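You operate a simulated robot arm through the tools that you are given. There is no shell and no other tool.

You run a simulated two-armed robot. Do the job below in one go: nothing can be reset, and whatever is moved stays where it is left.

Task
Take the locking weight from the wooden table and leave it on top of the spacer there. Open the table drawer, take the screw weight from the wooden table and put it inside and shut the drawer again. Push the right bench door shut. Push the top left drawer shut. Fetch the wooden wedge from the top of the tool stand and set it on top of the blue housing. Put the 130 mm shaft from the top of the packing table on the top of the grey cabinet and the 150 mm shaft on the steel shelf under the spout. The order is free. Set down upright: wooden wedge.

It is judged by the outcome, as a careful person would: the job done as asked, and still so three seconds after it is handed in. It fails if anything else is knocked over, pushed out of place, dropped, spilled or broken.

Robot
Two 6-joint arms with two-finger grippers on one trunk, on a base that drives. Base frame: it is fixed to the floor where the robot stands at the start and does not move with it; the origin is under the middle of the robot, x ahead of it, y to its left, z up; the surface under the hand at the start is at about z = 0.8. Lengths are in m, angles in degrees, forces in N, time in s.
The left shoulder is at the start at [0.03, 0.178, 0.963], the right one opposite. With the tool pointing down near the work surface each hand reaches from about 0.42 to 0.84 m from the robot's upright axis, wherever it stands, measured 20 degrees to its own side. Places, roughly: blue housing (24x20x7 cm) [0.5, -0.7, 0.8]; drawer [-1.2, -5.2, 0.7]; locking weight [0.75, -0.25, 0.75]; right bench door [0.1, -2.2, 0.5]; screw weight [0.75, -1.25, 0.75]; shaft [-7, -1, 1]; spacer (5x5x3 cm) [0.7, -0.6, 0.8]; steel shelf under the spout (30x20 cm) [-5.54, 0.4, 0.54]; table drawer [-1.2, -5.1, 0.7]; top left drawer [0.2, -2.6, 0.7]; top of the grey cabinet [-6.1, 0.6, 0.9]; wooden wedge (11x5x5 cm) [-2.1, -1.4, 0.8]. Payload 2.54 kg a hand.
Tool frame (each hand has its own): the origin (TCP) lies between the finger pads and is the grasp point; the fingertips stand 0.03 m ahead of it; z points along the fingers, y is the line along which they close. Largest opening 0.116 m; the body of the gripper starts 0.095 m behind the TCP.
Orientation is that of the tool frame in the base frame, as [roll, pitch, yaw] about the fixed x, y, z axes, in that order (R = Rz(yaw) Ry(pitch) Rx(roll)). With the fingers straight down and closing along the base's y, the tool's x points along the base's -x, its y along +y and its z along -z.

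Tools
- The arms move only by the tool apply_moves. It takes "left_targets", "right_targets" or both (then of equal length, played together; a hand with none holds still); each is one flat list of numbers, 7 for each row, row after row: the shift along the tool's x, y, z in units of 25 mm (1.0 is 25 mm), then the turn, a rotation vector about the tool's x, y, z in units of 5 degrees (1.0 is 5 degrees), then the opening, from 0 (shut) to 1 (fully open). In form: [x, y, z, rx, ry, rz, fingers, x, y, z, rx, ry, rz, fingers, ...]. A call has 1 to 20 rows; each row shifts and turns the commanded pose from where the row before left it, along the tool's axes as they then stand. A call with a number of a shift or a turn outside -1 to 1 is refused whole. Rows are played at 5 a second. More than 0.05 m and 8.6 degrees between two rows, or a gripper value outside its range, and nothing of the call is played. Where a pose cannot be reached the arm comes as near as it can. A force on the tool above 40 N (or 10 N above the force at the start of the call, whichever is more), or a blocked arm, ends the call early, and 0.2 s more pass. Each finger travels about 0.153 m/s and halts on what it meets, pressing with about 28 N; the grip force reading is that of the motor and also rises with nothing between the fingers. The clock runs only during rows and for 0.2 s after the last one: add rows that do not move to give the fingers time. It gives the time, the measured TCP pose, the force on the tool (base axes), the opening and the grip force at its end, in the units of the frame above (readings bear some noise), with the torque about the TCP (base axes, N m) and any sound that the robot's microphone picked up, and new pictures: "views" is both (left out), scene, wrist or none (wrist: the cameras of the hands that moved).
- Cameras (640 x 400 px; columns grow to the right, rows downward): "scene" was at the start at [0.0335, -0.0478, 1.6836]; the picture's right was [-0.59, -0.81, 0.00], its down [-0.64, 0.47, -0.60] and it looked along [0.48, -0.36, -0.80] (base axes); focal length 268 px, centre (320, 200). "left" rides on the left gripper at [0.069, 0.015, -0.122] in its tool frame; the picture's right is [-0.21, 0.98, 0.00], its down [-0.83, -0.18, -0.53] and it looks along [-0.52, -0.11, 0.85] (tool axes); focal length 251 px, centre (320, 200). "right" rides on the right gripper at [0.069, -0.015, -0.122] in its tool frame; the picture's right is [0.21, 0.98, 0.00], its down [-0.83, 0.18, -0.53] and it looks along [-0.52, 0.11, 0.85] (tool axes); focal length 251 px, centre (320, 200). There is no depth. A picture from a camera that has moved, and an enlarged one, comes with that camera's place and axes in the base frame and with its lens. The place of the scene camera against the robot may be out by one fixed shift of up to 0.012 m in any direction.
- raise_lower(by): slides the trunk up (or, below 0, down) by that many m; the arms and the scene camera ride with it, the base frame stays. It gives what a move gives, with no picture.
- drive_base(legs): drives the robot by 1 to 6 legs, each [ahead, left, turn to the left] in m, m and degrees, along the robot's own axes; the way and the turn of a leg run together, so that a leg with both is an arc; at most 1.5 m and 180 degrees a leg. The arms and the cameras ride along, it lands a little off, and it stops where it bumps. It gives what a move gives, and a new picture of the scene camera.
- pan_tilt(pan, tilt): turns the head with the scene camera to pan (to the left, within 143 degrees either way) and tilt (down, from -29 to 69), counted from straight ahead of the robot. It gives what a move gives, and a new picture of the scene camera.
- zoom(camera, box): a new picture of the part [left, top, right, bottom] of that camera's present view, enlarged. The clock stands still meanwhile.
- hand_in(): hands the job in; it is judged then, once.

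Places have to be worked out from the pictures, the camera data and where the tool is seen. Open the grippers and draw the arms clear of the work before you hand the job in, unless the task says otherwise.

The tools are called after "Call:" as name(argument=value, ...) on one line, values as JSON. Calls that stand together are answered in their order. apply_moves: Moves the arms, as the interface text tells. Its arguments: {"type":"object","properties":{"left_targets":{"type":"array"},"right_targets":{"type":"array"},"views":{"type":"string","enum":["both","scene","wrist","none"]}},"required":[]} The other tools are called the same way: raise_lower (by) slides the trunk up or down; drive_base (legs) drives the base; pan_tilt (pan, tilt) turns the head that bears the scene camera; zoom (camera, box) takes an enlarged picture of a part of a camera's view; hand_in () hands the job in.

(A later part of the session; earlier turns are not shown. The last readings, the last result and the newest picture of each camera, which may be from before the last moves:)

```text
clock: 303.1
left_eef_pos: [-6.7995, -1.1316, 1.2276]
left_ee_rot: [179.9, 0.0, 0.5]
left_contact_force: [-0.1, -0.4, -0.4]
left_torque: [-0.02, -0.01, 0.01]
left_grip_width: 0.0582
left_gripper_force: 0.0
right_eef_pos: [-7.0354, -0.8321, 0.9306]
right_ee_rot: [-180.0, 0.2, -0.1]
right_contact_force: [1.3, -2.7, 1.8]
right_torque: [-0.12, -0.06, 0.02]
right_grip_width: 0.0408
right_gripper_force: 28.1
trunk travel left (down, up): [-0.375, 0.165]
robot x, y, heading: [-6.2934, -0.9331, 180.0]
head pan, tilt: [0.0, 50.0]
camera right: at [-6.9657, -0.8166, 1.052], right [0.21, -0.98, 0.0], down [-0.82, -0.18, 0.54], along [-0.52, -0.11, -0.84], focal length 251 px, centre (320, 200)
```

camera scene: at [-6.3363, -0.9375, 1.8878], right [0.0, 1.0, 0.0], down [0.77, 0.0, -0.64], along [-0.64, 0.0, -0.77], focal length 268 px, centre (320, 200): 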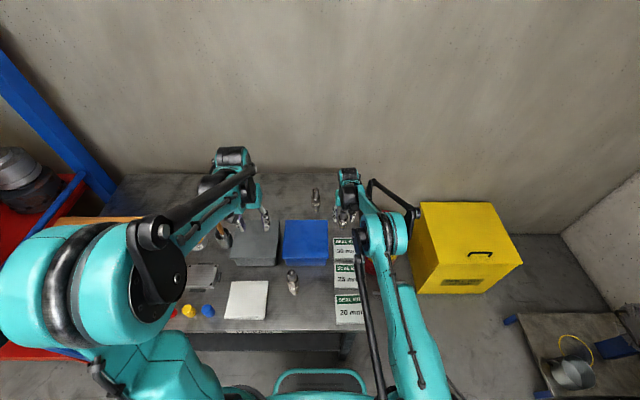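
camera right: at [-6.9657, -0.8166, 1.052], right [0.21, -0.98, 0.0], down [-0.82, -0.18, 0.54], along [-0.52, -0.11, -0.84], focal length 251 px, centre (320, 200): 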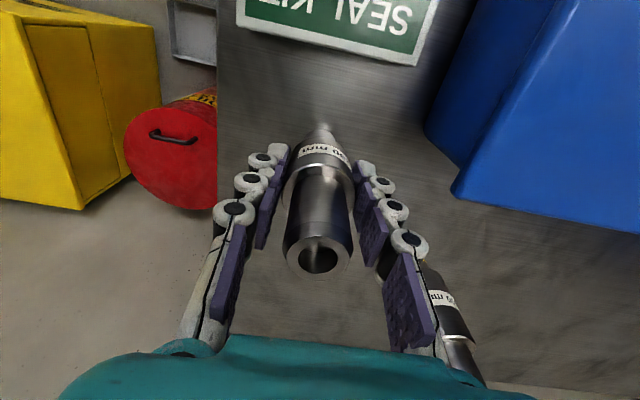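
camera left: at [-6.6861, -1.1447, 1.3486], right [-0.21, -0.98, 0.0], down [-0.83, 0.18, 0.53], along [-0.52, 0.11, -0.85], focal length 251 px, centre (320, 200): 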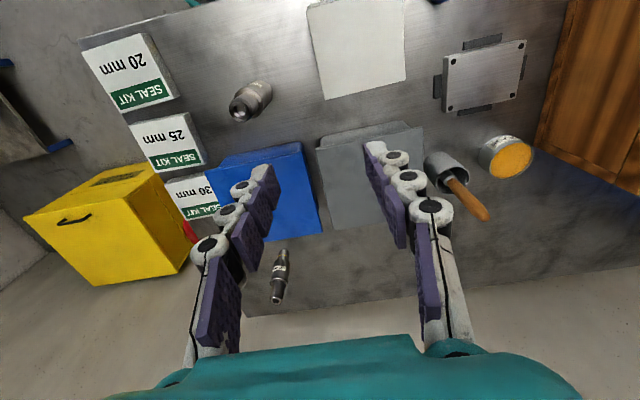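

Gripped at 40.8 mm. I lift it straight up.

Call:
apply_moves(right_targets=[0, 0, -0.3, 0, 0, 0, 0.1, 0, 0, -0.4, 0, 0, 0, 0.1, 0, 0, -0.6, 0, 0, 0, 0.1, 0, 0, -0.8, 0, 0, 0, 0.1, 0, 0, -0.8, 0, 0, 0, 0.1, 0, 0, -0.8, 0, 0, 0, 0.1, 0, 0, -0.8, 0, 0, 0, 0.1, 0, 0, -0.8, 0, 0, 0, 0.1, 0, 0, -0.8, 0, 0, 0, 0.1, 0, 0, -0.8, 0, 0, 0, 0.1, 0, 0, 0, 0, 0, 0, 0.1], views="both")

Call:
zoom(camera="scene", box=[280, 80, 440, 250])

```text
clock: 305.5
left_eef_pos: [-6.8007, -1.1323, 1.2261]
left_ee_rot: [179.9, -0.2, 0.6]
left_contact_force: [0.0, -0.1, 0.7]
left_torque: [0.04, 0.0, -0.01]
left_grip_width: 0.0579
left_gripper_force: 0.0
right_eef_pos: [-7.0365, -0.8312, 1.1006]
right_ee_rot: [-179.9, -0.1, -0.1]
right_contact_force: [0.1, 0.4, -7.3]
right_torque: [-0.01, -0.02, 0.0]
right_grip_width: 0.0409
right_gripper_force: 28.1
trunk travel left (down, up): [-0.375, 0.165]
robot x, y, heading: [-6.2946, -0.9306, 179.9]
head pan, tilt: [0.0, 50.0]
camera scene: at [-6.3379, -0.9372, 1.8877], right [0.0, 1.0, 0.0], down [0.77, 0.0, -0.64], along [-0.64, 0.0, -0.77], focal length 268 px, centre (320, 200)
camera right: at [-6.9667, -0.8165, 1.2239], right [0.21, -0.98, 0.0], down [-0.83, -0.18, 0.53], along [-0.52, -0.11, -0.85], focal length 251 px, centre (320, 200)
```

scene: 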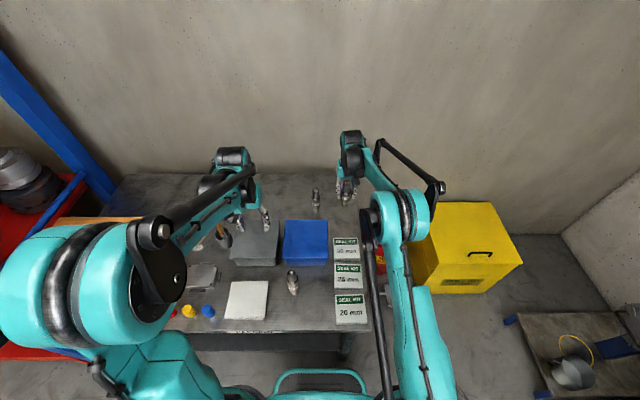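
right: 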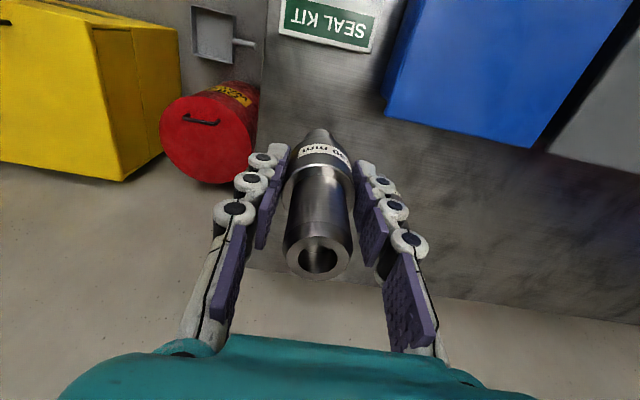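

```text
2.35 times, centred on (360, 165) of scene
camera zoom: at [-6.3379, -0.9372, 1.8877], right [0.0, 1.0, 0.0], down [0.77, 0.0, -0.64], along [-0.64, 0.0, -0.77], focal length 631 px, centre (226, 282)
```

zoom: 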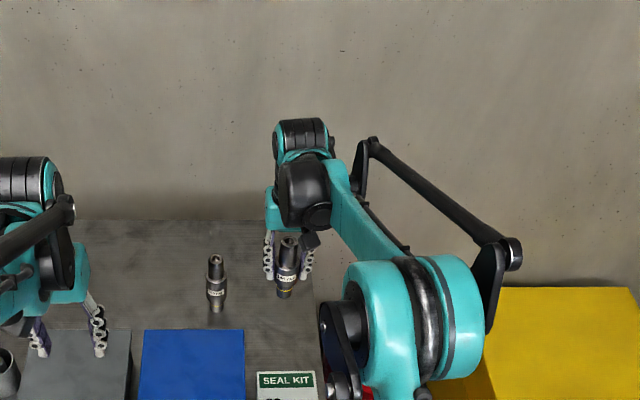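

The 130 mm shaft is held (weight ~0.75 kg). I retract it toward the robot and raise it a bit, and pitch the left hand 45° for the longer reach to the 150 mm shaft.

Call:
apply_moves(right_targets=[0.5, 0, -0.3, 0, 0, 0, 0.1, 0.9, -0.3, -0.3, 0, 0, 0, 0.1, 0.9, -0.4, -0.3, 0, 0, 0, 0.1, 0.9, -0.4, -0.3, 0, 0, 0, 0.1, 0.9, -0.4, -0.3, 0, 0, 0, 0.1, 0.9, -0.4, -0.3, 0, 0, 0, 0.1, 0.9, -0.4, -0.2, 0, 0, 0, 0.1, 0.9, -0.4, 0, 0, 0, 0, 0.1, 0.9, -0.4, 0, 0, 0, 0, 0.1, 0.9, -0.4, 0, 0, 0, 0, 0.1], left_targets=[0, 0, 0, 0, -1, 0, 0.55, 0, 0, 0, 0, -1, 0, 0.55, 0, 0, 0, 0, -1, 0, 0.55, 0, 0, 0, 0, -1, 0, 0.55, 0, 0, 0, 0, -1, 0, 0.55, 0, 0, 0, 0, -1, 0, 0.55, 0, 0, 0, 0, -1, 0, 0.55, 0, 0, 0, 0, -1, 0, 0.55, 0, 0, 0, 0, -1, 0, 0.55, 0, 0, 0, 0, 0, 0, 0.55], views="both")

Call:
zoom(camera="left", box=[160, 0, 480, 260])

```text
clock: 307.7
left_eef_pos: [-6.7986, -1.1312, 1.2256]
left_ee_rot: [179.7, 45.0, 0.3]
left_contact_force: [0.4, -0.2, 0.7]
left_torque: [0.02, 0.01, -0.01]
left_grip_width: 0.0638
left_gripper_force: 0.1
right_eef_pos: [-6.8191, -0.7448, 1.1534]
right_ee_rot: [-179.9, 0.1, -0.1]
right_contact_force: [-0.5, 0.3, -7.0]
right_torque: [0.01, 0.0, -0.01]
right_grip_width: 0.0407
right_gripper_force: 27.7
trunk travel left (down, up): [-0.375, 0.165]
robot x, y, heading: [-6.2935, -0.9326, 180.0]
head pan, tilt: [0.0, 50.0]
camera scene: at [-6.3355, -0.9365, 1.8878], right [0.0, 1.0, 0.0], down [0.77, 0.0, -0.64], along [-0.64, 0.0, -0.77], focal length 268 px, centre (320, 200)
camera right: at [-6.7498, -0.7298, 1.2748], right [0.21, -0.98, 0.0], down [-0.83, -0.18, 0.53], along [-0.52, -0.11, -0.85], focal length 251 px, centre (320, 200)
camera left: at [-6.6635, -1.1438, 1.264], right [-0.14, -0.98, 0.15], down [-0.21, 0.18, 0.96], along [-0.97, 0.11, -0.23], focal length 251 px, centre (320, 200)
```

scene: 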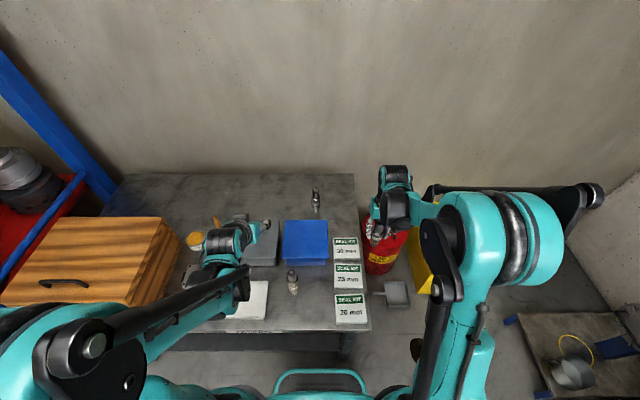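
right: 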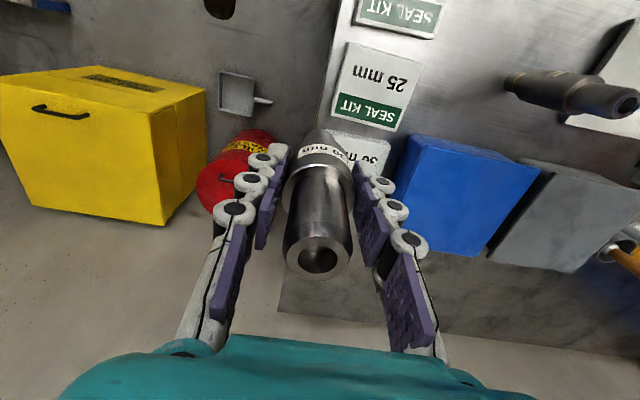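
left: 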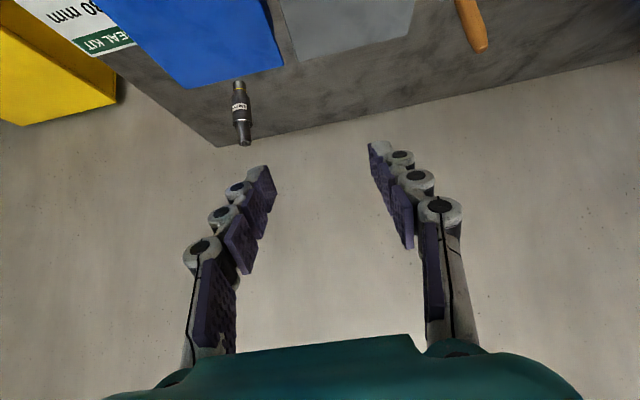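

```text
1.54 times, centred on (320, 130) of left
camera zoom: at [-6.6635, -1.1438, 1.264], right [-0.14, -0.98, 0.15], down [-0.21, 0.18, 0.96], along [-0.97, 0.11, -0.23], focal length 387 px, centre (320, 308)
```

zoom: 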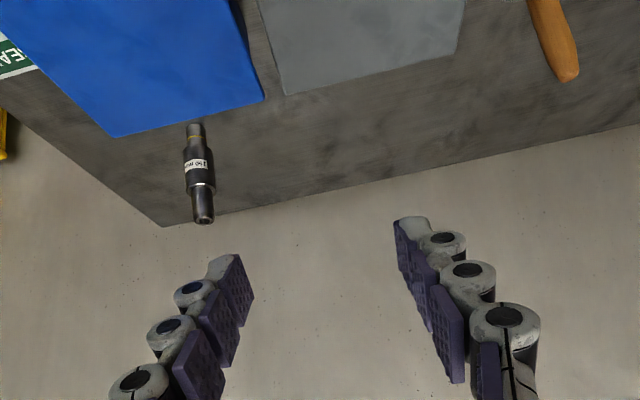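

150 mm shaft at about (-7.147,-0.949), just behind the blue box. I bring the left hand in front of and above it, ready to slide in along the finger direction.

Call:
apply_moves(left_targets=[-0.186, -0.56, 0.5, 0, 0, 0, 0.6, -0.186, -0.56, 0.951, 0, 0, 0, 0.6, -0.186, -0.56, 0.951, 0, 0, 0, 0.6, -0.186, -0.56, 0.951, 0, 0, 0, 0.6, -0.186, -0.56, 0.951, 0, 0, 0, 0.6, -0.186, -0.56, 0.951, 0, 0, 0, 0.6, -0.186, -0.56, 0.951, 0, 0, 0, 0.6, -0.186, -0.56, 0.951, 0, 0, 0, 0.6, -0.186, -0.56, 0.951, 0, 0, 0, 0.6, -0.186, -0.56, 0.951, 0, 0, 0, 0.6, -0.186, -0.56, 0.951, 0, 0, 0, 0.6, -0.186, -0.56, 0.951, 0, 0, 0, 0.6, -0.186, -0.56, 0.9, 0, 0, 0, 0.6, 0, 0, 0, 0, 0, 0, 0.6], views="both")

Call:
zoom(camera="left", box=[200, 20, 440, 220])

Call:
zoom(camera="scene", box=[240, 130, 420, 260])

```text
clock: 310.7
left_eef_pos: [-7.0536, -0.952, 1.06]
left_ee_rot: [179.8, 44.9, 0.4]
left_contact_force: [-0.7, -0.3, -0.2]
left_torque: [-0.01, 0.03, 0.0]
left_grip_width: 0.0696
left_gripper_force: 0.1
right_eef_pos: [-6.8201, -0.7451, 1.1533]
right_ee_rot: [-179.9, 0.0, -0.1]
right_contact_force: [-0.9, -0.3, -7.3]
right_torque: [0.0, -0.01, 0.01]
right_grip_width: 0.041
right_gripper_force: 28.2
trunk travel left (down, up): [-0.375, 0.165]
robot x, y, heading: [-6.2905, -0.9302, 180.0]
head pan, tilt: [0.0, 50.0]
camera scene: at [-6.3361, -0.9375, 1.8878], right [0.0, 1.0, 0.0], down [0.77, 0.0, -0.64], along [-0.64, 0.0, -0.77], focal length 268 px, centre (320, 200)
camera left: at [-6.9184, -0.9651, 1.097], right [-0.14, -0.98, 0.15], down [-0.21, 0.18, 0.96], along [-0.97, 0.11, -0.23], focal length 251 px, centre (320, 200)
```

scene: 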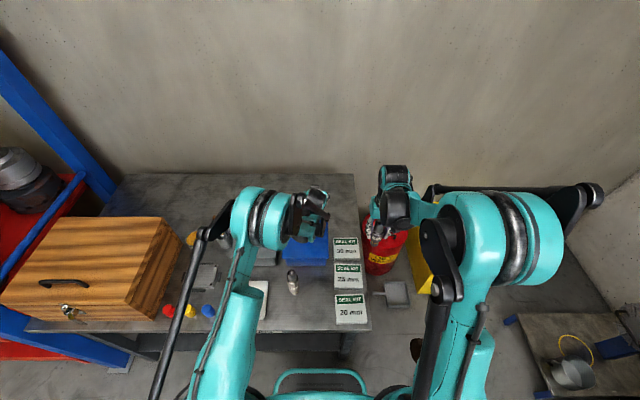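
left: 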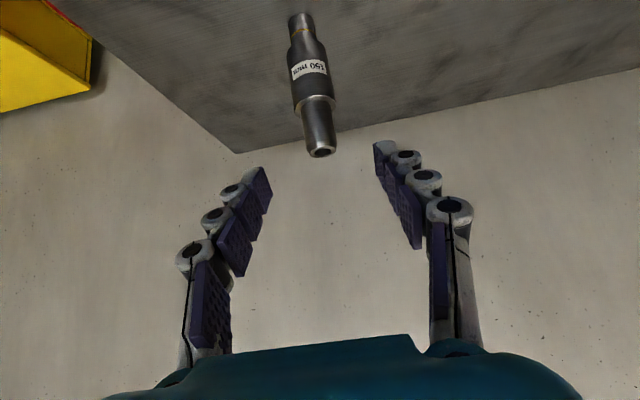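

```text
2.00 times, centred on (320, 120) of left
camera zoom: at [-6.9184, -0.9651, 1.097], right [-0.14, -0.98, 0.15], down [-0.21, 0.18, 0.96], along [-0.97, 0.11, -0.23], focal length 503 px, centre (320, 360)
```

zoom: 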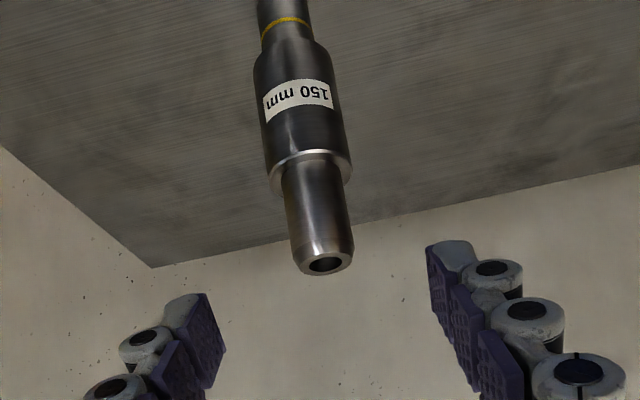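

```text
3.08 times, centred on (330, 195) of scene
camera zoom: at [-6.3361, -0.9375, 1.8878], right [0.0, 1.0, 0.0], down [0.77, 0.0, -0.64], along [-0.64, 0.0, -0.77], focal length 825 px, centre (289, 215)
```

zoom: 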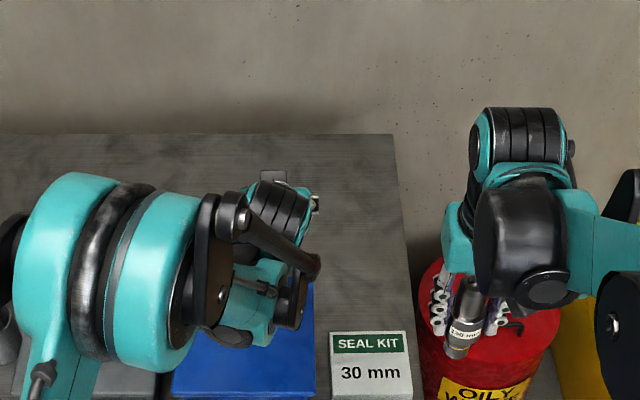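

The 150 mm label is clearly read; its top is at about (-7.135,-0.951,0.998). I slide the left hand in so the fingers straddle its wide section.

Call:
apply_moves(left_targets=[0.209, 0, 0.883, 0, 0, 0, 0.6, 0.209, 0, 0.883, 0, 0, 0, 0.6, 0.209, 0, 0.883, 0, 0, 0, 0.6, 0.209, 0, 0.883, 0, 0, 0, 0.6, 0.209, 0, 0.883, 0, 0, 0, 0.6, 0.209, 0, 0.883, 0, 0, 0, 0.6, 0.209, 0, 0.883, 0, 0, 0, 0.6, 0, 0, 0, 0, 0, 0, 0.6], views="wrist")

```text
clock: 312.5
left_eef_pos: [-7.1298, -0.9528, 0.9366]
left_ee_rot: [179.7, 44.9, 0.3]
left_contact_force: [0.0, -0.6, 0.2]
left_torque: [-0.03, 0.01, 0.01]
left_grip_width: 0.0695
left_gripper_force: 0.1
left hand out of reach, approached as far as the arm can: row 7
right_eef_pos: [-6.8212, -0.7457, 1.1527]
right_ee_rot: [-180.0, 0.0, 0.0]
right_contact_force: [-0.2, -0.1, -7.1]
right_torque: [0.0, 0.03, 0.01]
right_grip_width: 0.041
right_gripper_force: 28.0
trunk travel left (down, up): [-0.375, 0.165]
robot x, y, heading: [-6.2878, -0.9369, 180.0]
head pan, tilt: [0.0, 50.0]
camera left: at [-6.9943, -0.9661, 0.973], right [-0.14, -0.98, 0.15], down [-0.21, 0.18, 0.96], along [-0.97, 0.11, -0.23], focal length 251 px, centre (320, 200)
```

left: 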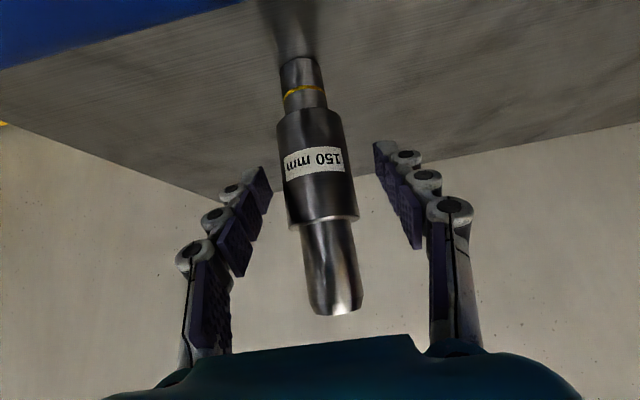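

The shaft is centred between the fingers at label height. Closing the left gripper.

Call:
apply_moves(left_targets=[0, -0.08, 0, 0, 0, 0, 0.5, 0, 0, 0, 0, 0, 0, 0.42, 0, 0, 0, 0, 0, 0, 0.36, 0, 0, 0, 0, 0, 0, 0.3, 0, 0, 0, 0, 0, 0, 0.2, 0, 0, 0, 0, 0, 0, 0.1, 0, 0, 0, 0, 0, 0, 0.1], views="wrist")

```text
clock: 314.1
left_eef_pos: [-7.1298, -0.9512, 0.9358]
left_ee_rot: [179.7, 44.9, 0.5]
left_contact_force: [-0.5, -2.1, 0.3]
left_torque: [-0.12, 0.05, 0.1]
left_grip_width: 0.041
left_gripper_force: 27.6
right_eef_pos: [-6.8212, -0.7448, 1.1523]
right_ee_rot: [-180.0, 0.0, 0.0]
right_contact_force: [0.2, 0.5, -7.2]
right_torque: [-0.02, -0.06, 0.04]
right_grip_width: 0.0408
right_gripper_force: 27.9
trunk travel left (down, up): [-0.375, 0.165]
robot x, y, heading: [-6.2943, -0.9346, 179.8]
head pan, tilt: [0.0, 50.0]
camera left: at [-6.9941, -0.9645, 0.9733], right [-0.14, -0.98, 0.15], down [-0.21, 0.18, 0.96], along [-0.97, 0.11, -0.23], focal length 251 px, centre (320, 200)
```

left: 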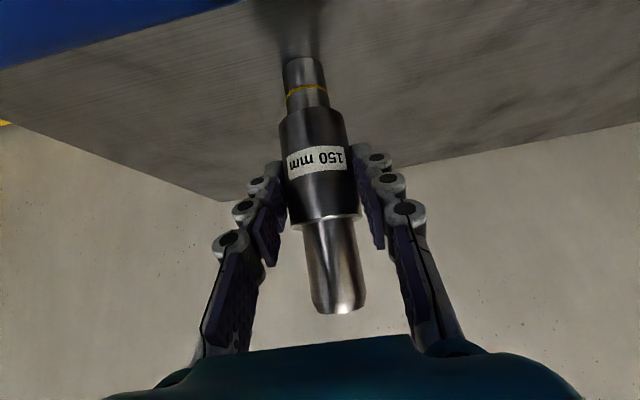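

Gripped at 41 mm. I lift it a little with the arm to check the hold, then raise the trunk for more clearance.

Call:
apply_moves(left_targets=[-0.2, 0, -0.2, 0, 0, 0, 0.1, -0.4, 0, -0.4, 0, 0, 0, 0.1, -0.5, 0, -0.5, 0, 0, 0, 0.1, -0.5, 0, -0.5, 0, 0, 0, 0.1, 0, 0, 0, 0, 0, 0, 0.1], views="wrist")

Call:
raise_lower(by=0.16)

Call:
apply_moves(left_targets=[0, 0, 0, 0, 0, 0, 0.1], views="both")

```text
clock: 315.3
left_eef_pos: [-7.1311, -0.9508, 0.9924]
left_ee_rot: [179.9, 44.8, 0.5]
left_contact_force: [-0.4, 0.4, -8.9]
left_torque: [-0.01, -0.1, 0.02]
left_grip_width: 0.0407
left_gripper_force: 28.0
right_eef_pos: [-6.8231, -0.7455, 1.1523]
right_ee_rot: [-179.9, 0.0, -0.1]
right_contact_force: [0.5, 0.4, -7.6]
right_torque: [0.01, 0.0, 0.0]
right_grip_width: 0.0413
right_gripper_force: 27.6
trunk travel left (down, up): [-0.375, 0.165]
robot x, y, heading: [-6.2887, -0.9325, 179.7]
head pan, tilt: [0.0, 50.0]
camera left: at [-6.9951, -0.9638, 1.0299], right [-0.14, -0.98, 0.15], down [-0.21, 0.18, 0.96], along [-0.97, 0.11, -0.23], focal length 251 px, centre (320, 200)
```

left: 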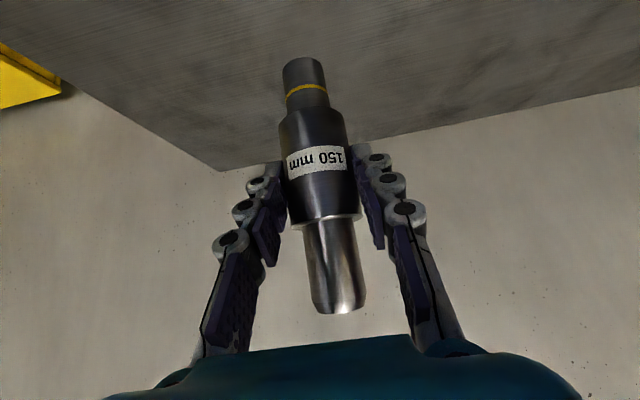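

```text
clock: 317.1
left_eef_pos: [-7.1309, -0.9504, 1.1517]
left_ee_rot: [179.8, 44.7, 0.6]
left_contact_force: [0.0, 0.3, -9.5]
left_torque: [-0.01, -0.05, 0.01]
left_grip_width: 0.0407
left_gripper_force: 27.7
right_eef_pos: [-6.8217, -0.7453, 1.3121]
right_ee_rot: [-179.9, -0.1, 0.0]
right_contact_force: [-0.1, 0.7, -7.5]
right_torque: [0.0, -0.02, -0.01]
right_grip_width: 0.0411
right_gripper_force: 28.2
trunk travel left (down, up): [-0.535, 0.005]
robot x, y, heading: [-6.2913, -0.934, 179.9]
head pan, tilt: [0.0, 50.0]
```

```text
clock: 317.5
left_eef_pos: [-7.131, -0.9518, 1.1517]
left_ee_rot: [179.8, 44.8, 0.5]
left_contact_force: [0.2, 0.2, -9.4]
left_torque: [0.01, -0.09, 0.02]
left_grip_width: 0.0409
left_gripper_force: 27.5
right_eef_pos: [-6.8215, -0.7447, 1.3122]
right_ee_rot: [-179.8, 0.0, -0.1]
right_contact_force: [-0.4, -0.1, -7.1]
right_torque: [0.01, -0.05, 0.0]
right_grip_width: 0.041
right_gripper_force: 27.9
trunk travel left (down, up): [-0.535, 0.005]
robot x, y, heading: [-6.2924, -0.9337, 179.9]
head pan, tilt: [0.0, 50.0]
camera scene: at [-6.3385, -0.9371, 2.0476], right [0.0, 1.0, 0.0], down [0.77, 0.0, -0.64], along [-0.64, 0.0, -0.77], focal length 268 px, centre (320, 200)
camera left: at [-6.9948, -0.9638, 1.19], right [-0.14, -0.98, 0.15], down [-0.21, 0.18, 0.96], along [-0.97, 0.11, -0.23], focal length 251 px, centre (320, 200)
```

scene: 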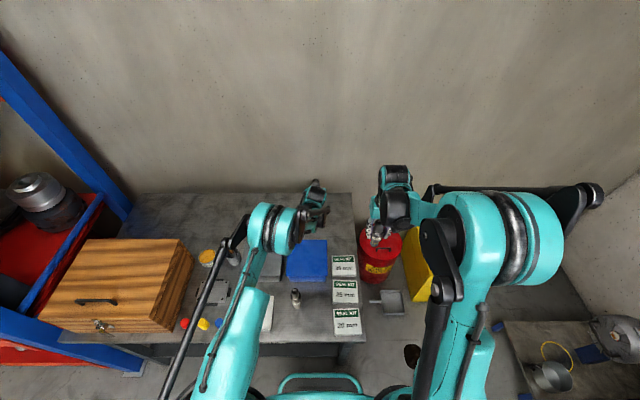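
left: 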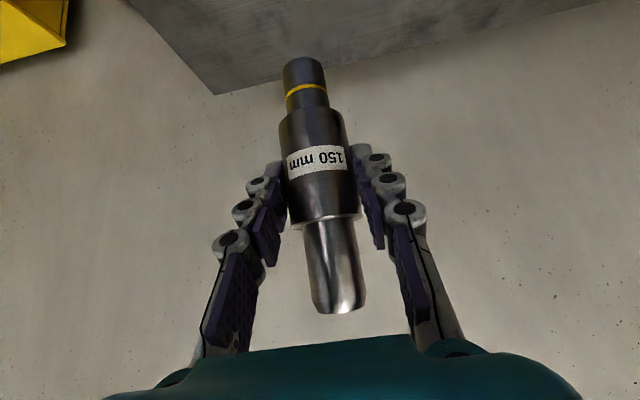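

Both shafts are held upright. I back off from the table and look toward the cabinet, spout and shelf.

Call:
drive_base(legs=[[-0.55, 0, 0]])

Call:
pan_tilt(pan=-70, tilt=45)

Call:
zoom(camera="scene", box=[160, 60, 480, 260])

```text
clock: 320.6
left_eef_pos: [-6.582, -0.9554, 1.1524]
left_ee_rot: [179.9, 44.8, 0.7]
left_contact_force: [0.1, -0.8, -8.5]
left_torque: [0.02, -0.07, -0.04]
left_grip_width: 0.0407
left_gripper_force: 27.6
right_eef_pos: [-6.2737, -0.7468, 1.3117]
right_ee_rot: [-179.9, -0.1, 0.4]
right_contact_force: [-0.7, -0.4, -7.1]
right_torque: [0.02, -0.08, 0.02]
right_grip_width: 0.0407
right_gripper_force: 27.4
trunk travel left (down, up): [-0.535, 0.005]
robot x, y, heading: [-5.7388, -0.9382, -179.7]
head pan, tilt: [0.0, 50.0]
camera scene: at [-5.7904, -0.9359, 2.0476], right [-0.01, 1.0, 0.0], down [0.77, 0.0, -0.64], along [-0.64, 0.0, -0.77], focal length 268 px, centre (320, 200)
```

scene: 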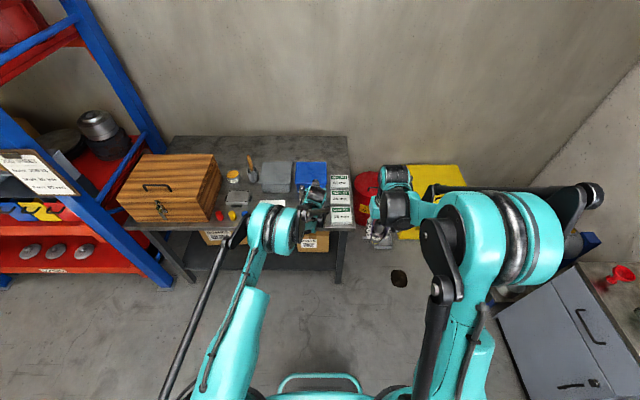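

```text
clock: 322.1
left_eef_pos: [-6.5811, -0.9543, 1.1512]
left_ee_rot: [179.9, 44.9, 0.7]
left_contact_force: [-0.1, 0.5, -8.8]
left_torque: [-0.03, -0.09, 0.0]
left_grip_width: 0.041
left_gripper_force: 28.0
right_eef_pos: [-6.274, -0.7464, 1.3117]
right_ee_rot: [-179.9, 0.0, 0.3]
right_contact_force: [0.7, 0.2, -6.6]
right_torque: [-0.02, -0.04, -0.02]
right_grip_width: 0.0406
right_gripper_force: 28.3
trunk travel left (down, up): [-0.535, 0.005]
robot x, y, heading: [-5.7441, -0.9347, -179.7]
head pan, tilt: [-70.0, 45.0]
camera scene: at [-5.7407, -0.8593, 2.0546], right [0.94, 0.35, 0.0], down [0.25, -0.66, -0.71], along [-0.24, 0.66, -0.71], focal length 268 px, centre (320, 200)
```

scene: 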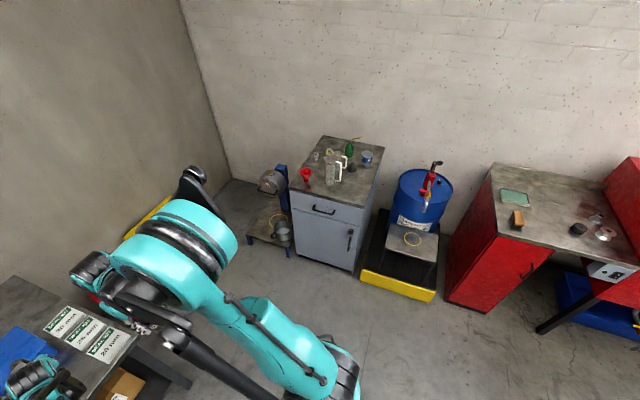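

```text
2.00 times, centred on (320, 160) of scene
camera zoom: at [-5.7407, -0.8593, 2.0546], right [0.94, 0.35, 0.0], down [0.25, -0.66, -0.71], along [-0.24, 0.66, -0.71], focal length 536 px, centre (320, 280)
```

zoom: 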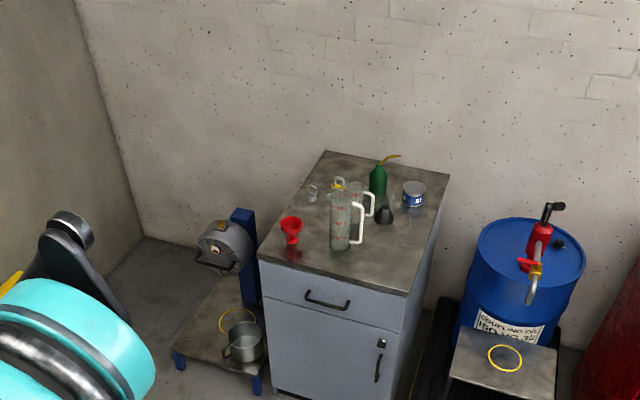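

The steel shelf (≈(-5.54,0.40,0.54)) is in front of the blue drum, with the spout above its rear; the cabinet top has free room at its front right. I'll place the 150 mm shaft first: sidestep clear of table and cart, and turn to face +y.

Call:
drive_base(legs=[[0, -0.23, 0], [0, 0, -90]])

Call:
pan_tilt(pan=0, tilt=50)

Call:
zoom(camera="scene", box=[200, 80, 520, 280])

```text
clock: 327.6
left_eef_pos: [-5.7716, 0.1372, 1.1516]
left_ee_rot: [179.9, 44.7, -88.9]
left_contact_force: [0.3, 0.5, -8.5]
left_torque: [-0.08, -0.01, -0.01]
left_grip_width: 0.0408
left_gripper_force: 28.0
right_eef_pos: [-5.5622, -0.1687, 1.3117]
right_ee_rot: [-179.9, 0.0, -89.4]
right_contact_force: [0.6, -0.8, -6.4]
right_torque: [0.0, -0.02, -0.03]
right_grip_width: 0.0409
right_gripper_force: 27.8
trunk travel left (down, up): [-0.535, 0.005]
robot x, y, heading: [-5.7471, -0.6982, 90.8]
head pan, tilt: [-70.0, 45.0]
camera scene: at [-5.6641, -0.702, 2.0546], right [0.35, -0.94, 0.0], down [-0.66, -0.25, -0.71], along [0.66, 0.25, -0.71], focal length 268 px, centre (320, 200)
```

scene: 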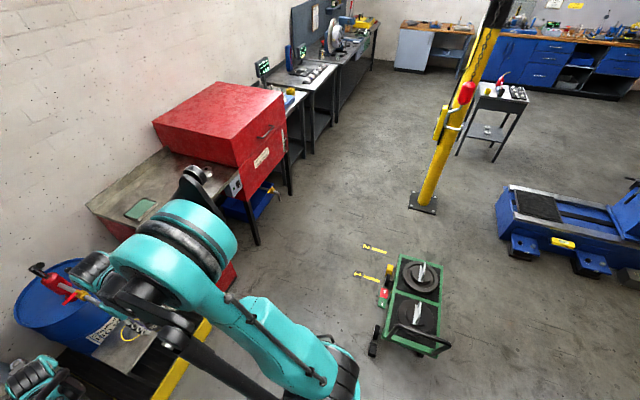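

```text
clock: 329.0
left_eef_pos: [-5.7726, 0.1383, 1.1533]
left_ee_rot: [179.8, 44.8, -88.9]
left_contact_force: [1.2, -0.5, -9.1]
left_torque: [-0.1, -0.02, 0.0]
left_grip_width: 0.0408
left_gripper_force: 27.9
right_eef_pos: [-5.5626, -0.1686, 1.3131]
right_ee_rot: [-180.0, 0.0, -89.4]
right_contact_force: [0.2, 0.2, -6.6]
right_torque: [-0.02, 0.02, 0.02]
right_grip_width: 0.041
right_gripper_force: 27.4
trunk travel left (down, up): [-0.535, 0.005]
robot x, y, heading: [-5.7444, -0.6992, 90.6]
head pan, tilt: [0.0, 50.0]
camera scene: at [-5.7409, -0.6537, 2.0477], right [1.0, 0.01, 0.0], down [0.01, -0.77, -0.64], along [-0.01, 0.64, -0.77], focal length 268 px, centre (320, 200)
```

scene: 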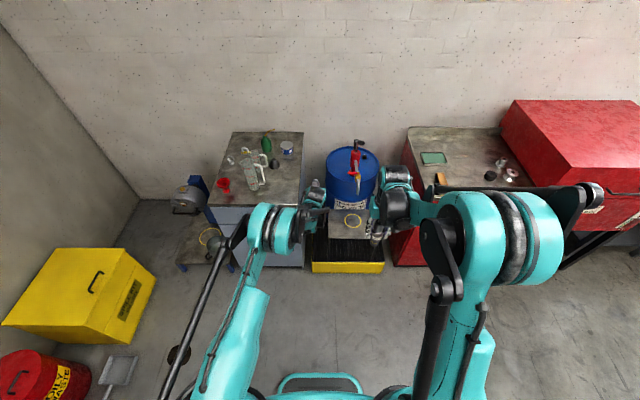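

```text
2.00 times, centred on (360, 180) of scene
camera zoom: at [-5.7409, -0.6537, 2.0477], right [1.0, 0.01, 0.0], down [0.01, -0.77, -0.64], along [-0.01, 0.64, -0.77], focal length 536 px, centre (240, 240)
```

zoom: 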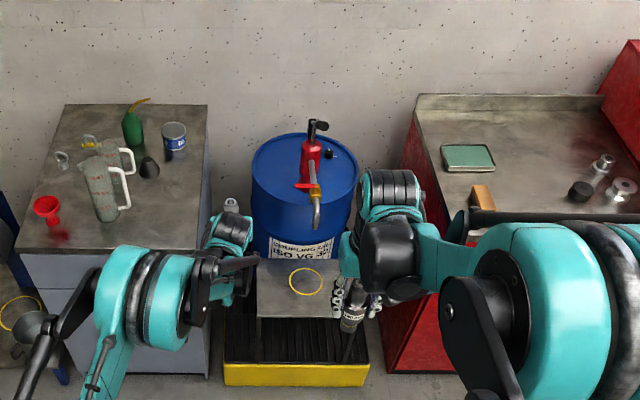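

I shift 16 cm to the right so the left hand lines up with the shelf's left half (clear of the spout), then lower the trunk in front of it.

Call:
drive_base(legs=[[0, -0.163, -0.7]])

Call:
raise_lower(by=-0.45)

Call:
apply_moves(left_targets=[0, 0, 0, 0, 0, 0, 0.1], views="both")

Call:
zoom(camera="scene", box=[220, 60, 460, 220])

```text
clock: 330.4
left_eef_pos: [-5.604, 0.14, 1.1518]
left_ee_rot: [179.8, 44.9, -89.5]
left_contact_force: [-0.4, -0.4, -8.2]
left_torque: [-0.06, 0.0, -0.05]
left_grip_width: 0.041
left_gripper_force: 27.9
right_eef_pos: [-5.397, -0.1695, 1.3136]
right_ee_rot: [-179.8, 0.0, -90.1]
right_contact_force: [-1.1, -0.4, -6.7]
right_torque: [-0.01, -0.04, -0.02]
right_grip_width: 0.0408
right_gripper_force: 27.8
trunk travel left (down, up): [-0.535, 0.005]
robot x, y, heading: [-5.5847, -0.7015, 89.9]
head pan, tilt: [0.0, 50.0]
camera scene: at [-5.5829, -0.6529, 2.0477], right [1.0, 0.0, 0.0], down [0.0, -0.77, -0.64], along [0.0, 0.64, -0.77], focal length 268 px, centre (320, 200)
```

scene: 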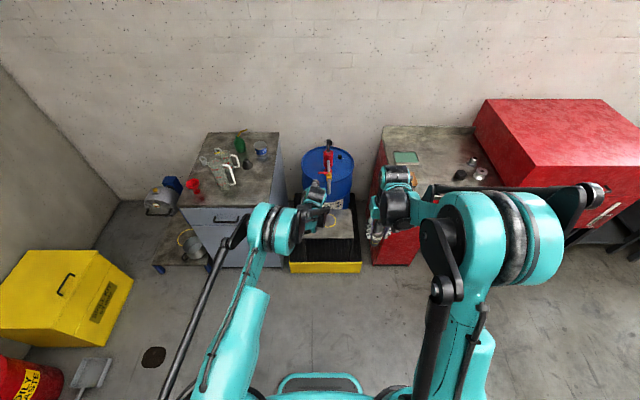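

```text
refused: -0.45 is not a number from -0.4 to 0.4
```

```text
clock: 330.8
left_eef_pos: [-5.6042, 0.1386, 1.151]
left_ee_rot: [180.0, 44.8, -89.5]
left_contact_force: [-1.6, -0.4, -7.9]
left_torque: [-0.09, -0.06, -0.01]
left_grip_width: 0.0409
left_gripper_force: 28.4
right_eef_pos: [-5.3968, -0.1693, 1.3122]
right_ee_rot: [-179.9, 0.0, -90.1]
right_contact_force: [-0.4, 0.2, -6.9]
right_torque: [-0.07, -0.04, -0.03]
right_grip_width: 0.0409
right_gripper_force: 28.3
trunk travel left (down, up): [-0.535, 0.005]
robot x, y, heading: [-5.5857, -0.7008, 90.2]
head pan, tilt: [0.0, 50.0]
camera scene: at [-5.582, -0.6528, 2.0477], right [1.0, 0.0, 0.0], down [0.0, -0.77, -0.64], along [0.0, 0.64, -0.77], focal length 268 px, centre (320, 200)
camera left: at [-5.6169, 0.0052, 1.1896], right [-0.98, 0.14, 0.15], down [0.18, 0.21, 0.96], along [0.1, 0.97, -0.23], focal length 251 px, centre (320, 200)
```

scene: 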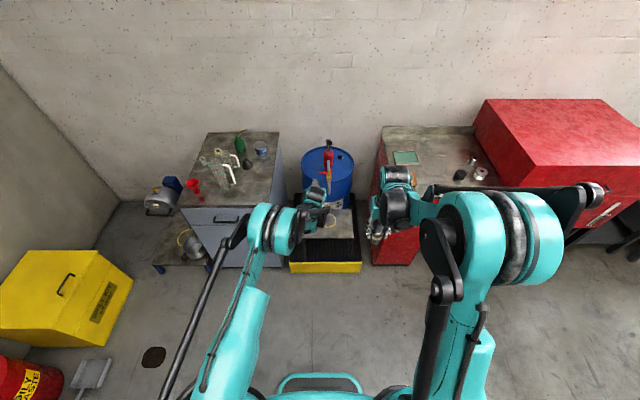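
left: 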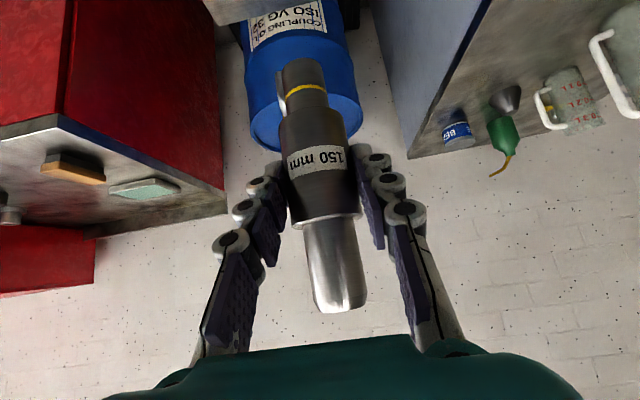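

```text
2.50 times, centred on (340, 140) of scene
camera zoom: at [-5.582, -0.6528, 2.0477], right [1.0, 0.0, 0.0], down [0.0, -0.77, -0.64], along [0.0, 0.64, -0.77], focal length 670 px, centre (270, 350)
```

zoom: 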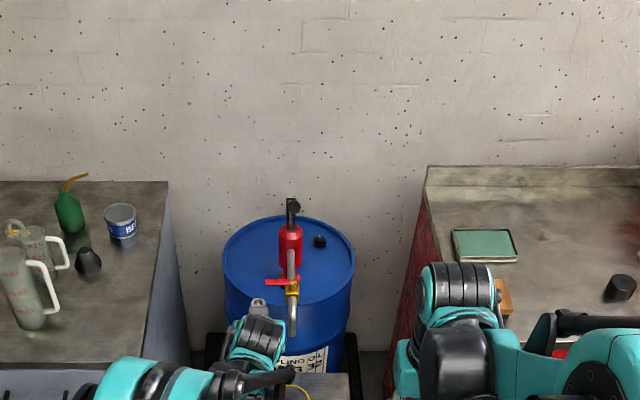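

The lowering per call is limited to 0.4 m; I lower by 0.4 and look.

Call:
raise_lower(by=-0.4)

Call:
apply_moves(left_targets=[0, 0, 0, 0, 0, 0, 0.1], views="both")

Call:
zoom(camera="scene", box=[220, 60, 460, 220])

```text
clock: 334.7
left_eef_pos: [-5.6014, 0.1374, 0.752]
left_ee_rot: [179.8, 44.7, -89.6]
left_contact_force: [-0.8, 0.0, -7.6]
left_torque: [-0.09, -0.01, -0.01]
left_grip_width: 0.0408
left_gripper_force: 28.0
right_eef_pos: [-5.3962, -0.1699, 0.9137]
right_ee_rot: [-179.9, 0.0, -90.1]
right_contact_force: [-1.1, -0.6, -7.1]
right_torque: [0.0, -0.01, -0.02]
right_grip_width: 0.0408
right_gripper_force: 28.0
trunk travel left (down, up): [-0.135, 0.405]
robot x, y, heading: [-5.5846, -0.6998, 89.8]
head pan, tilt: [0.0, 50.0]
```

```text
clock: 335.1
left_eef_pos: [-5.6019, 0.139, 0.7511]
left_ee_rot: [179.8, 44.7, -89.6]
left_contact_force: [-0.1, 0.2, -7.7]
left_torque: [-0.1, 0.0, 0.01]
left_grip_width: 0.0408
left_gripper_force: 28.1
right_eef_pos: [-5.3967, -0.1699, 0.9118]
right_ee_rot: [-179.9, 0.0, -90.2]
right_contact_force: [0.7, 0.5, -7.5]
right_torque: [-0.07, 0.03, 0.0]
right_grip_width: 0.041
right_gripper_force: 27.8
trunk travel left (down, up): [-0.135, 0.405]
robot x, y, heading: [-5.5861, -0.7008, 90.0]
head pan, tilt: [0.0, 50.0]
camera scene: at [-5.5798, -0.6535, 1.6477], right [1.0, 0.0, 0.0], down [0.0, -0.77, -0.64], along [0.0, 0.64, -0.77], focal length 268 px, centre (320, 200)
camera left: at [-5.6153, 0.0046, 0.7899], right [-0.98, 0.14, 0.15], down [0.18, 0.21, 0.96], along [0.1, 0.97, -0.23], focal length 251 px, centre (320, 200)
```

scene: 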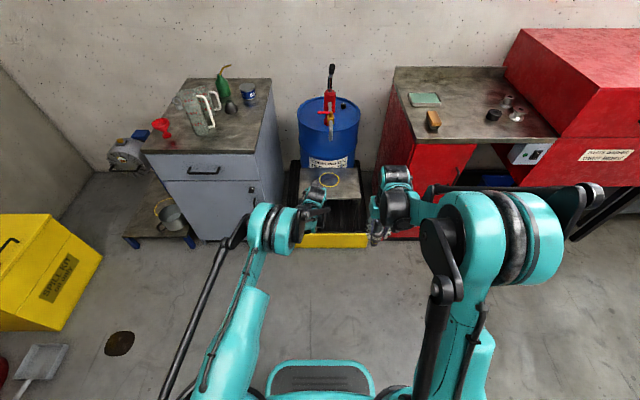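
left: 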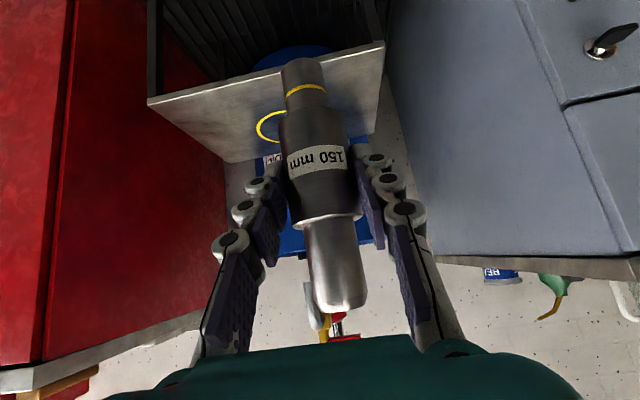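

```text
2.50 times, centred on (340, 140) of scene
camera zoom: at [-5.5798, -0.6535, 1.6477], right [1.0, 0.0, 0.0], down [0.0, -0.77, -0.64], along [0.0, 0.64, -0.77], focal length 670 px, centre (270, 350)
```

zoom: 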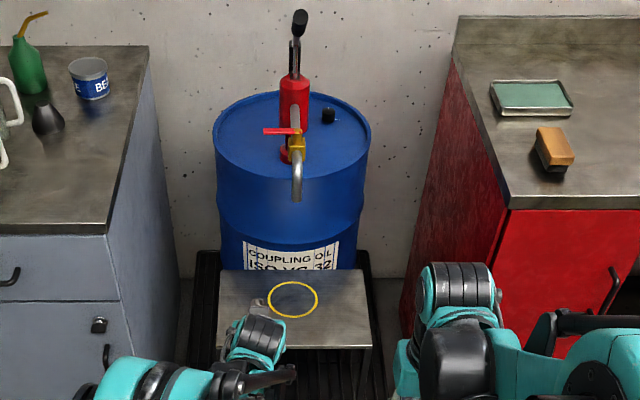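

The shelf's front-left corner is at (-5.697,0.281,0.54). I lower another 7 cm (shaft bottom ≈4.5 cm above the shelf) and drive ahead 0.23 m to bring the shaft over it.

Call:
raise_lower(by=-0.07)

Call:
drive_base(legs=[[0.23, 0, 0]])

Call:
apply_moves(left_targets=[0, 0, 0, 0, 0, 0, 0.1], views="wrist")

Call:
zoom(camera="scene", box=[220, 80, 460, 240])

```text
clock: 336.1
left_eef_pos: [-5.602, 0.1374, 0.6835]
left_ee_rot: [179.9, 44.9, -89.7]
left_contact_force: [-0.1, -0.2, -7.4]
left_torque: [-0.07, 0.01, 0.0]
left_grip_width: 0.0407
left_gripper_force: 27.3
right_eef_pos: [-5.3955, -0.1703, 0.842]
right_ee_rot: [-179.9, 0.1, -90.1]
right_contact_force: [0.1, -0.3, -7.0]
right_torque: [-0.01, 0.02, 0.0]
right_grip_width: 0.0407
right_gripper_force: 27.7
trunk travel left (down, up): [-0.065, 0.475]
robot x, y, heading: [-5.5809, -0.6993, 90.0]
head pan, tilt: [0.0, 50.0]
```

```text
clock: 337.9
left_eef_pos: [-5.6011, 0.3704, 0.6818]
left_ee_rot: [179.8, 44.8, -89.6]
left_contact_force: [0.3, 0.4, -9.0]
left_torque: [-0.07, 0.0, 0.02]
left_grip_width: 0.0408
left_gripper_force: 28.1
right_eef_pos: [-5.3955, 0.0614, 0.8417]
right_ee_rot: [-179.9, -0.1, -90.1]
right_contact_force: [0.3, 0.1, -7.7]
right_torque: [-0.05, -0.01, 0.0]
right_grip_width: 0.041
right_gripper_force: 28.1
trunk travel left (down, up): [-0.065, 0.475]
robot x, y, heading: [-5.5808, -0.4664, 89.6]
head pan, tilt: [0.0, 50.0]
camera scene: at [-5.5796, -0.4207, 1.5776], right [1.0, 0.0, 0.0], down [0.0, -0.77, -0.64], along [0.0, 0.64, -0.77], focal length 268 px, centre (320, 200)
```

scene: 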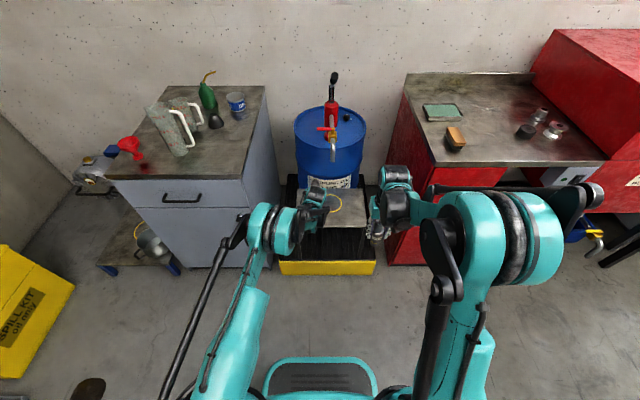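

```text
clock: 338.3
left_eef_pos: [-5.6017, 0.369, 0.6821]
left_ee_rot: [179.8, 44.8, -89.6]
left_contact_force: [-0.6, 0.1, -9.4]
left_torque: [-0.05, -0.03, 0.0]
left_grip_width: 0.0407
left_gripper_force: 28.0
right_eef_pos: [-5.3949, 0.0608, 0.8414]
right_ee_rot: [-179.9, 0.0, -90.0]
right_contact_force: [0.0, -1.0, -8.0]
right_torque: [-0.06, -0.02, 0.0]
right_grip_width: 0.0408
right_gripper_force: 27.9
trunk travel left (down, up): [-0.065, 0.475]
robot x, y, heading: [-5.5844, -0.4683, 89.8]
head pan, tilt: [0.0, 50.0]
camera left: at [-5.6149, 0.236, 0.7194], right [-0.98, 0.14, 0.15], down [0.18, 0.21, 0.96], along [0.1, 0.97, -0.23], focal length 251 px, centre (320, 200)
```

left: 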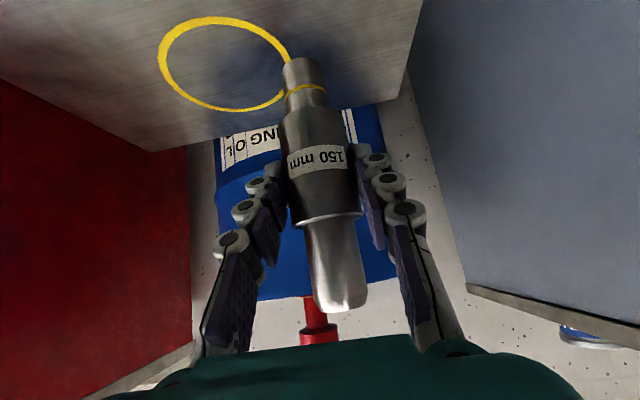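

```text
2.50 times, centred on (340, 160) of scene
camera zoom: at [-5.5796, -0.4217, 1.5776], right [1.0, 0.0, 0.0], down [0.0, -0.77, -0.64], along [0.0, 0.64, -0.77], focal length 670 px, centre (270, 300)
```

zoom: 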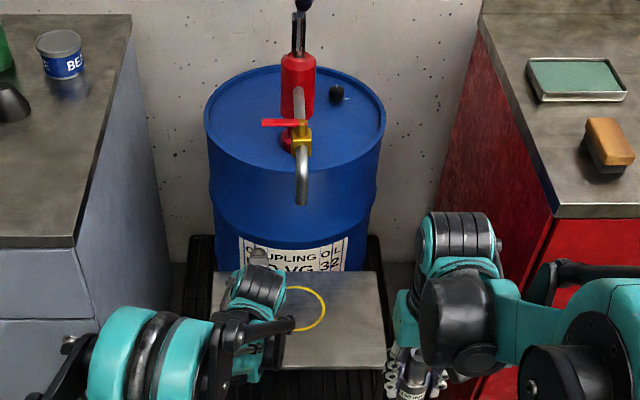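

The shaft is over the shelf, clear of the spout. I lower it with the arm in steps.

Call:
apply_moves(left_targets=[0.283, 0, 0.283, 0, 0, 0, 0.1, 0.283, 0, 0.283, 0, 0, 0, 0.1, 0.283, 0, 0.283, 0, 0, 0, 0.1, 0.2, 0, 0.2, 0, 0, 0, 0.1, 0, 0, 0, 0, 0, 0, 0.1], views="wrist")

```text
clock: 339.5
left_eef_pos: [-5.6023, 0.3699, 0.6442]
left_ee_rot: [179.8, 44.9, -89.6]
left_contact_force: [-0.5, -0.1, -9.1]
left_torque: [-0.09, -0.01, -0.01]
left_grip_width: 0.0408
left_gripper_force: 28.4
right_eef_pos: [-5.3952, 0.0612, 0.8428]
right_ee_rot: [-180.0, -0.1, -90.1]
right_contact_force: [-1.0, 0.0, -6.2]
right_torque: [-0.05, -0.01, -0.02]
right_grip_width: 0.0409
right_gripper_force: 28.0
trunk travel left (down, up): [-0.065, 0.475]
robot x, y, heading: [-5.5873, -0.4691, 90.2]
head pan, tilt: [0.0, 50.0]
camera left: at [-5.6149, 0.236, 0.6821], right [-0.98, 0.14, 0.15], down [0.18, 0.21, 0.96], along [0.1, 0.97, -0.23], focal length 251 px, centre (320, 200)
```

left: 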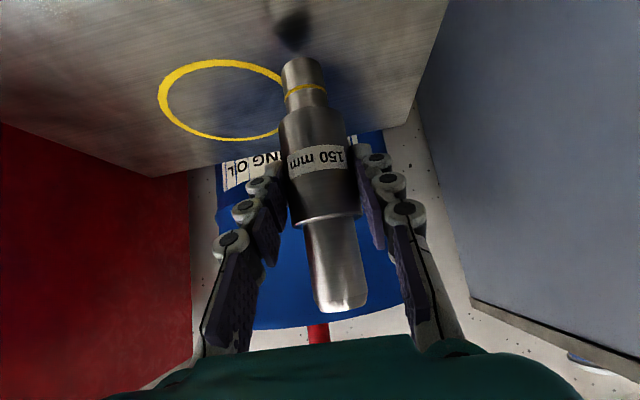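

A small gap remains (shadow/reflection below). Continuing in 2 mm steps.

Call:
apply_moves(left_targets=[0.057, 0, 0.057, 0, 0, 0, 0.1, 0.057, 0, 0.057, 0, 0, 0, 0.1, 0.057, 0, 0.057, 0, 0, 0, 0.1, 0, 0, 0, 0, 0, 0, 0.1], views="none")

```text
clock: 340.5
left_eef_pos: [-5.6016, 0.3698, 0.6385]
left_ee_rot: [179.8, 44.8, -89.5]
left_contact_force: [0.0, 0.7, -8.7]
left_torque: [-0.06, 0.01, 0.02]
left_grip_width: 0.0409
left_gripper_force: 27.7
right_eef_pos: [-5.3954, 0.0617, 0.8418]
right_ee_rot: [-179.9, 0.1, -90.1]
right_contact_force: [0.3, 0.2, -7.2]
right_torque: [-0.05, 0.0, 0.01]
right_grip_width: 0.041
right_gripper_force: 27.9
trunk travel left (down, up): [-0.065, 0.475]
robot x, y, heading: [-5.5819, -0.4666, 90.1]
head pan, tilt: [0.0, 50.0]
```

Call:
apply_moves(left_targets=[0.057, 0, 0.057, 0, 0, 0, 0.1, 0.057, 0, 0.057, 0, 0, 0, 0.1, 0.057, 0, 0.057, 0, 0, 0, 0.1, 0, 0, 0, 0, 0, 0, 0.1], views="wrist")

```text
clock: 341.5
left_eef_pos: [-5.6015, 0.3703, 0.6321]
left_ee_rot: [179.8, 44.8, -89.6]
left_contact_force: [-0.5, -0.6, -8.7]
left_torque: [-0.08, -0.01, 0.05]
left_grip_width: 0.041
left_gripper_force: 28.1
right_eef_pos: [-5.3949, 0.0613, 0.8425]
right_ee_rot: [-180.0, 0.0, -90.1]
right_contact_force: [0.3, 0.2, -6.7]
right_torque: [0.01, 0.03, 0.01]
right_grip_width: 0.041
right_gripper_force: 28.2
trunk travel left (down, up): [-0.065, 0.475]
robot x, y, heading: [-5.5826, -0.4653, 89.9]
head pan, tilt: [0.0, 50.0]
camera left: at [-5.6149, 0.2358, 0.6704], right [-0.98, 0.14, 0.15], down [0.18, 0.21, 0.96], along [0.11, 0.97, -0.23], focal length 251 px, centre (320, 200)
```

left: 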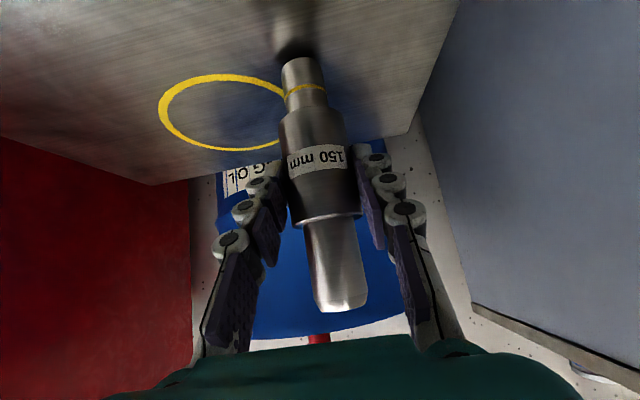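

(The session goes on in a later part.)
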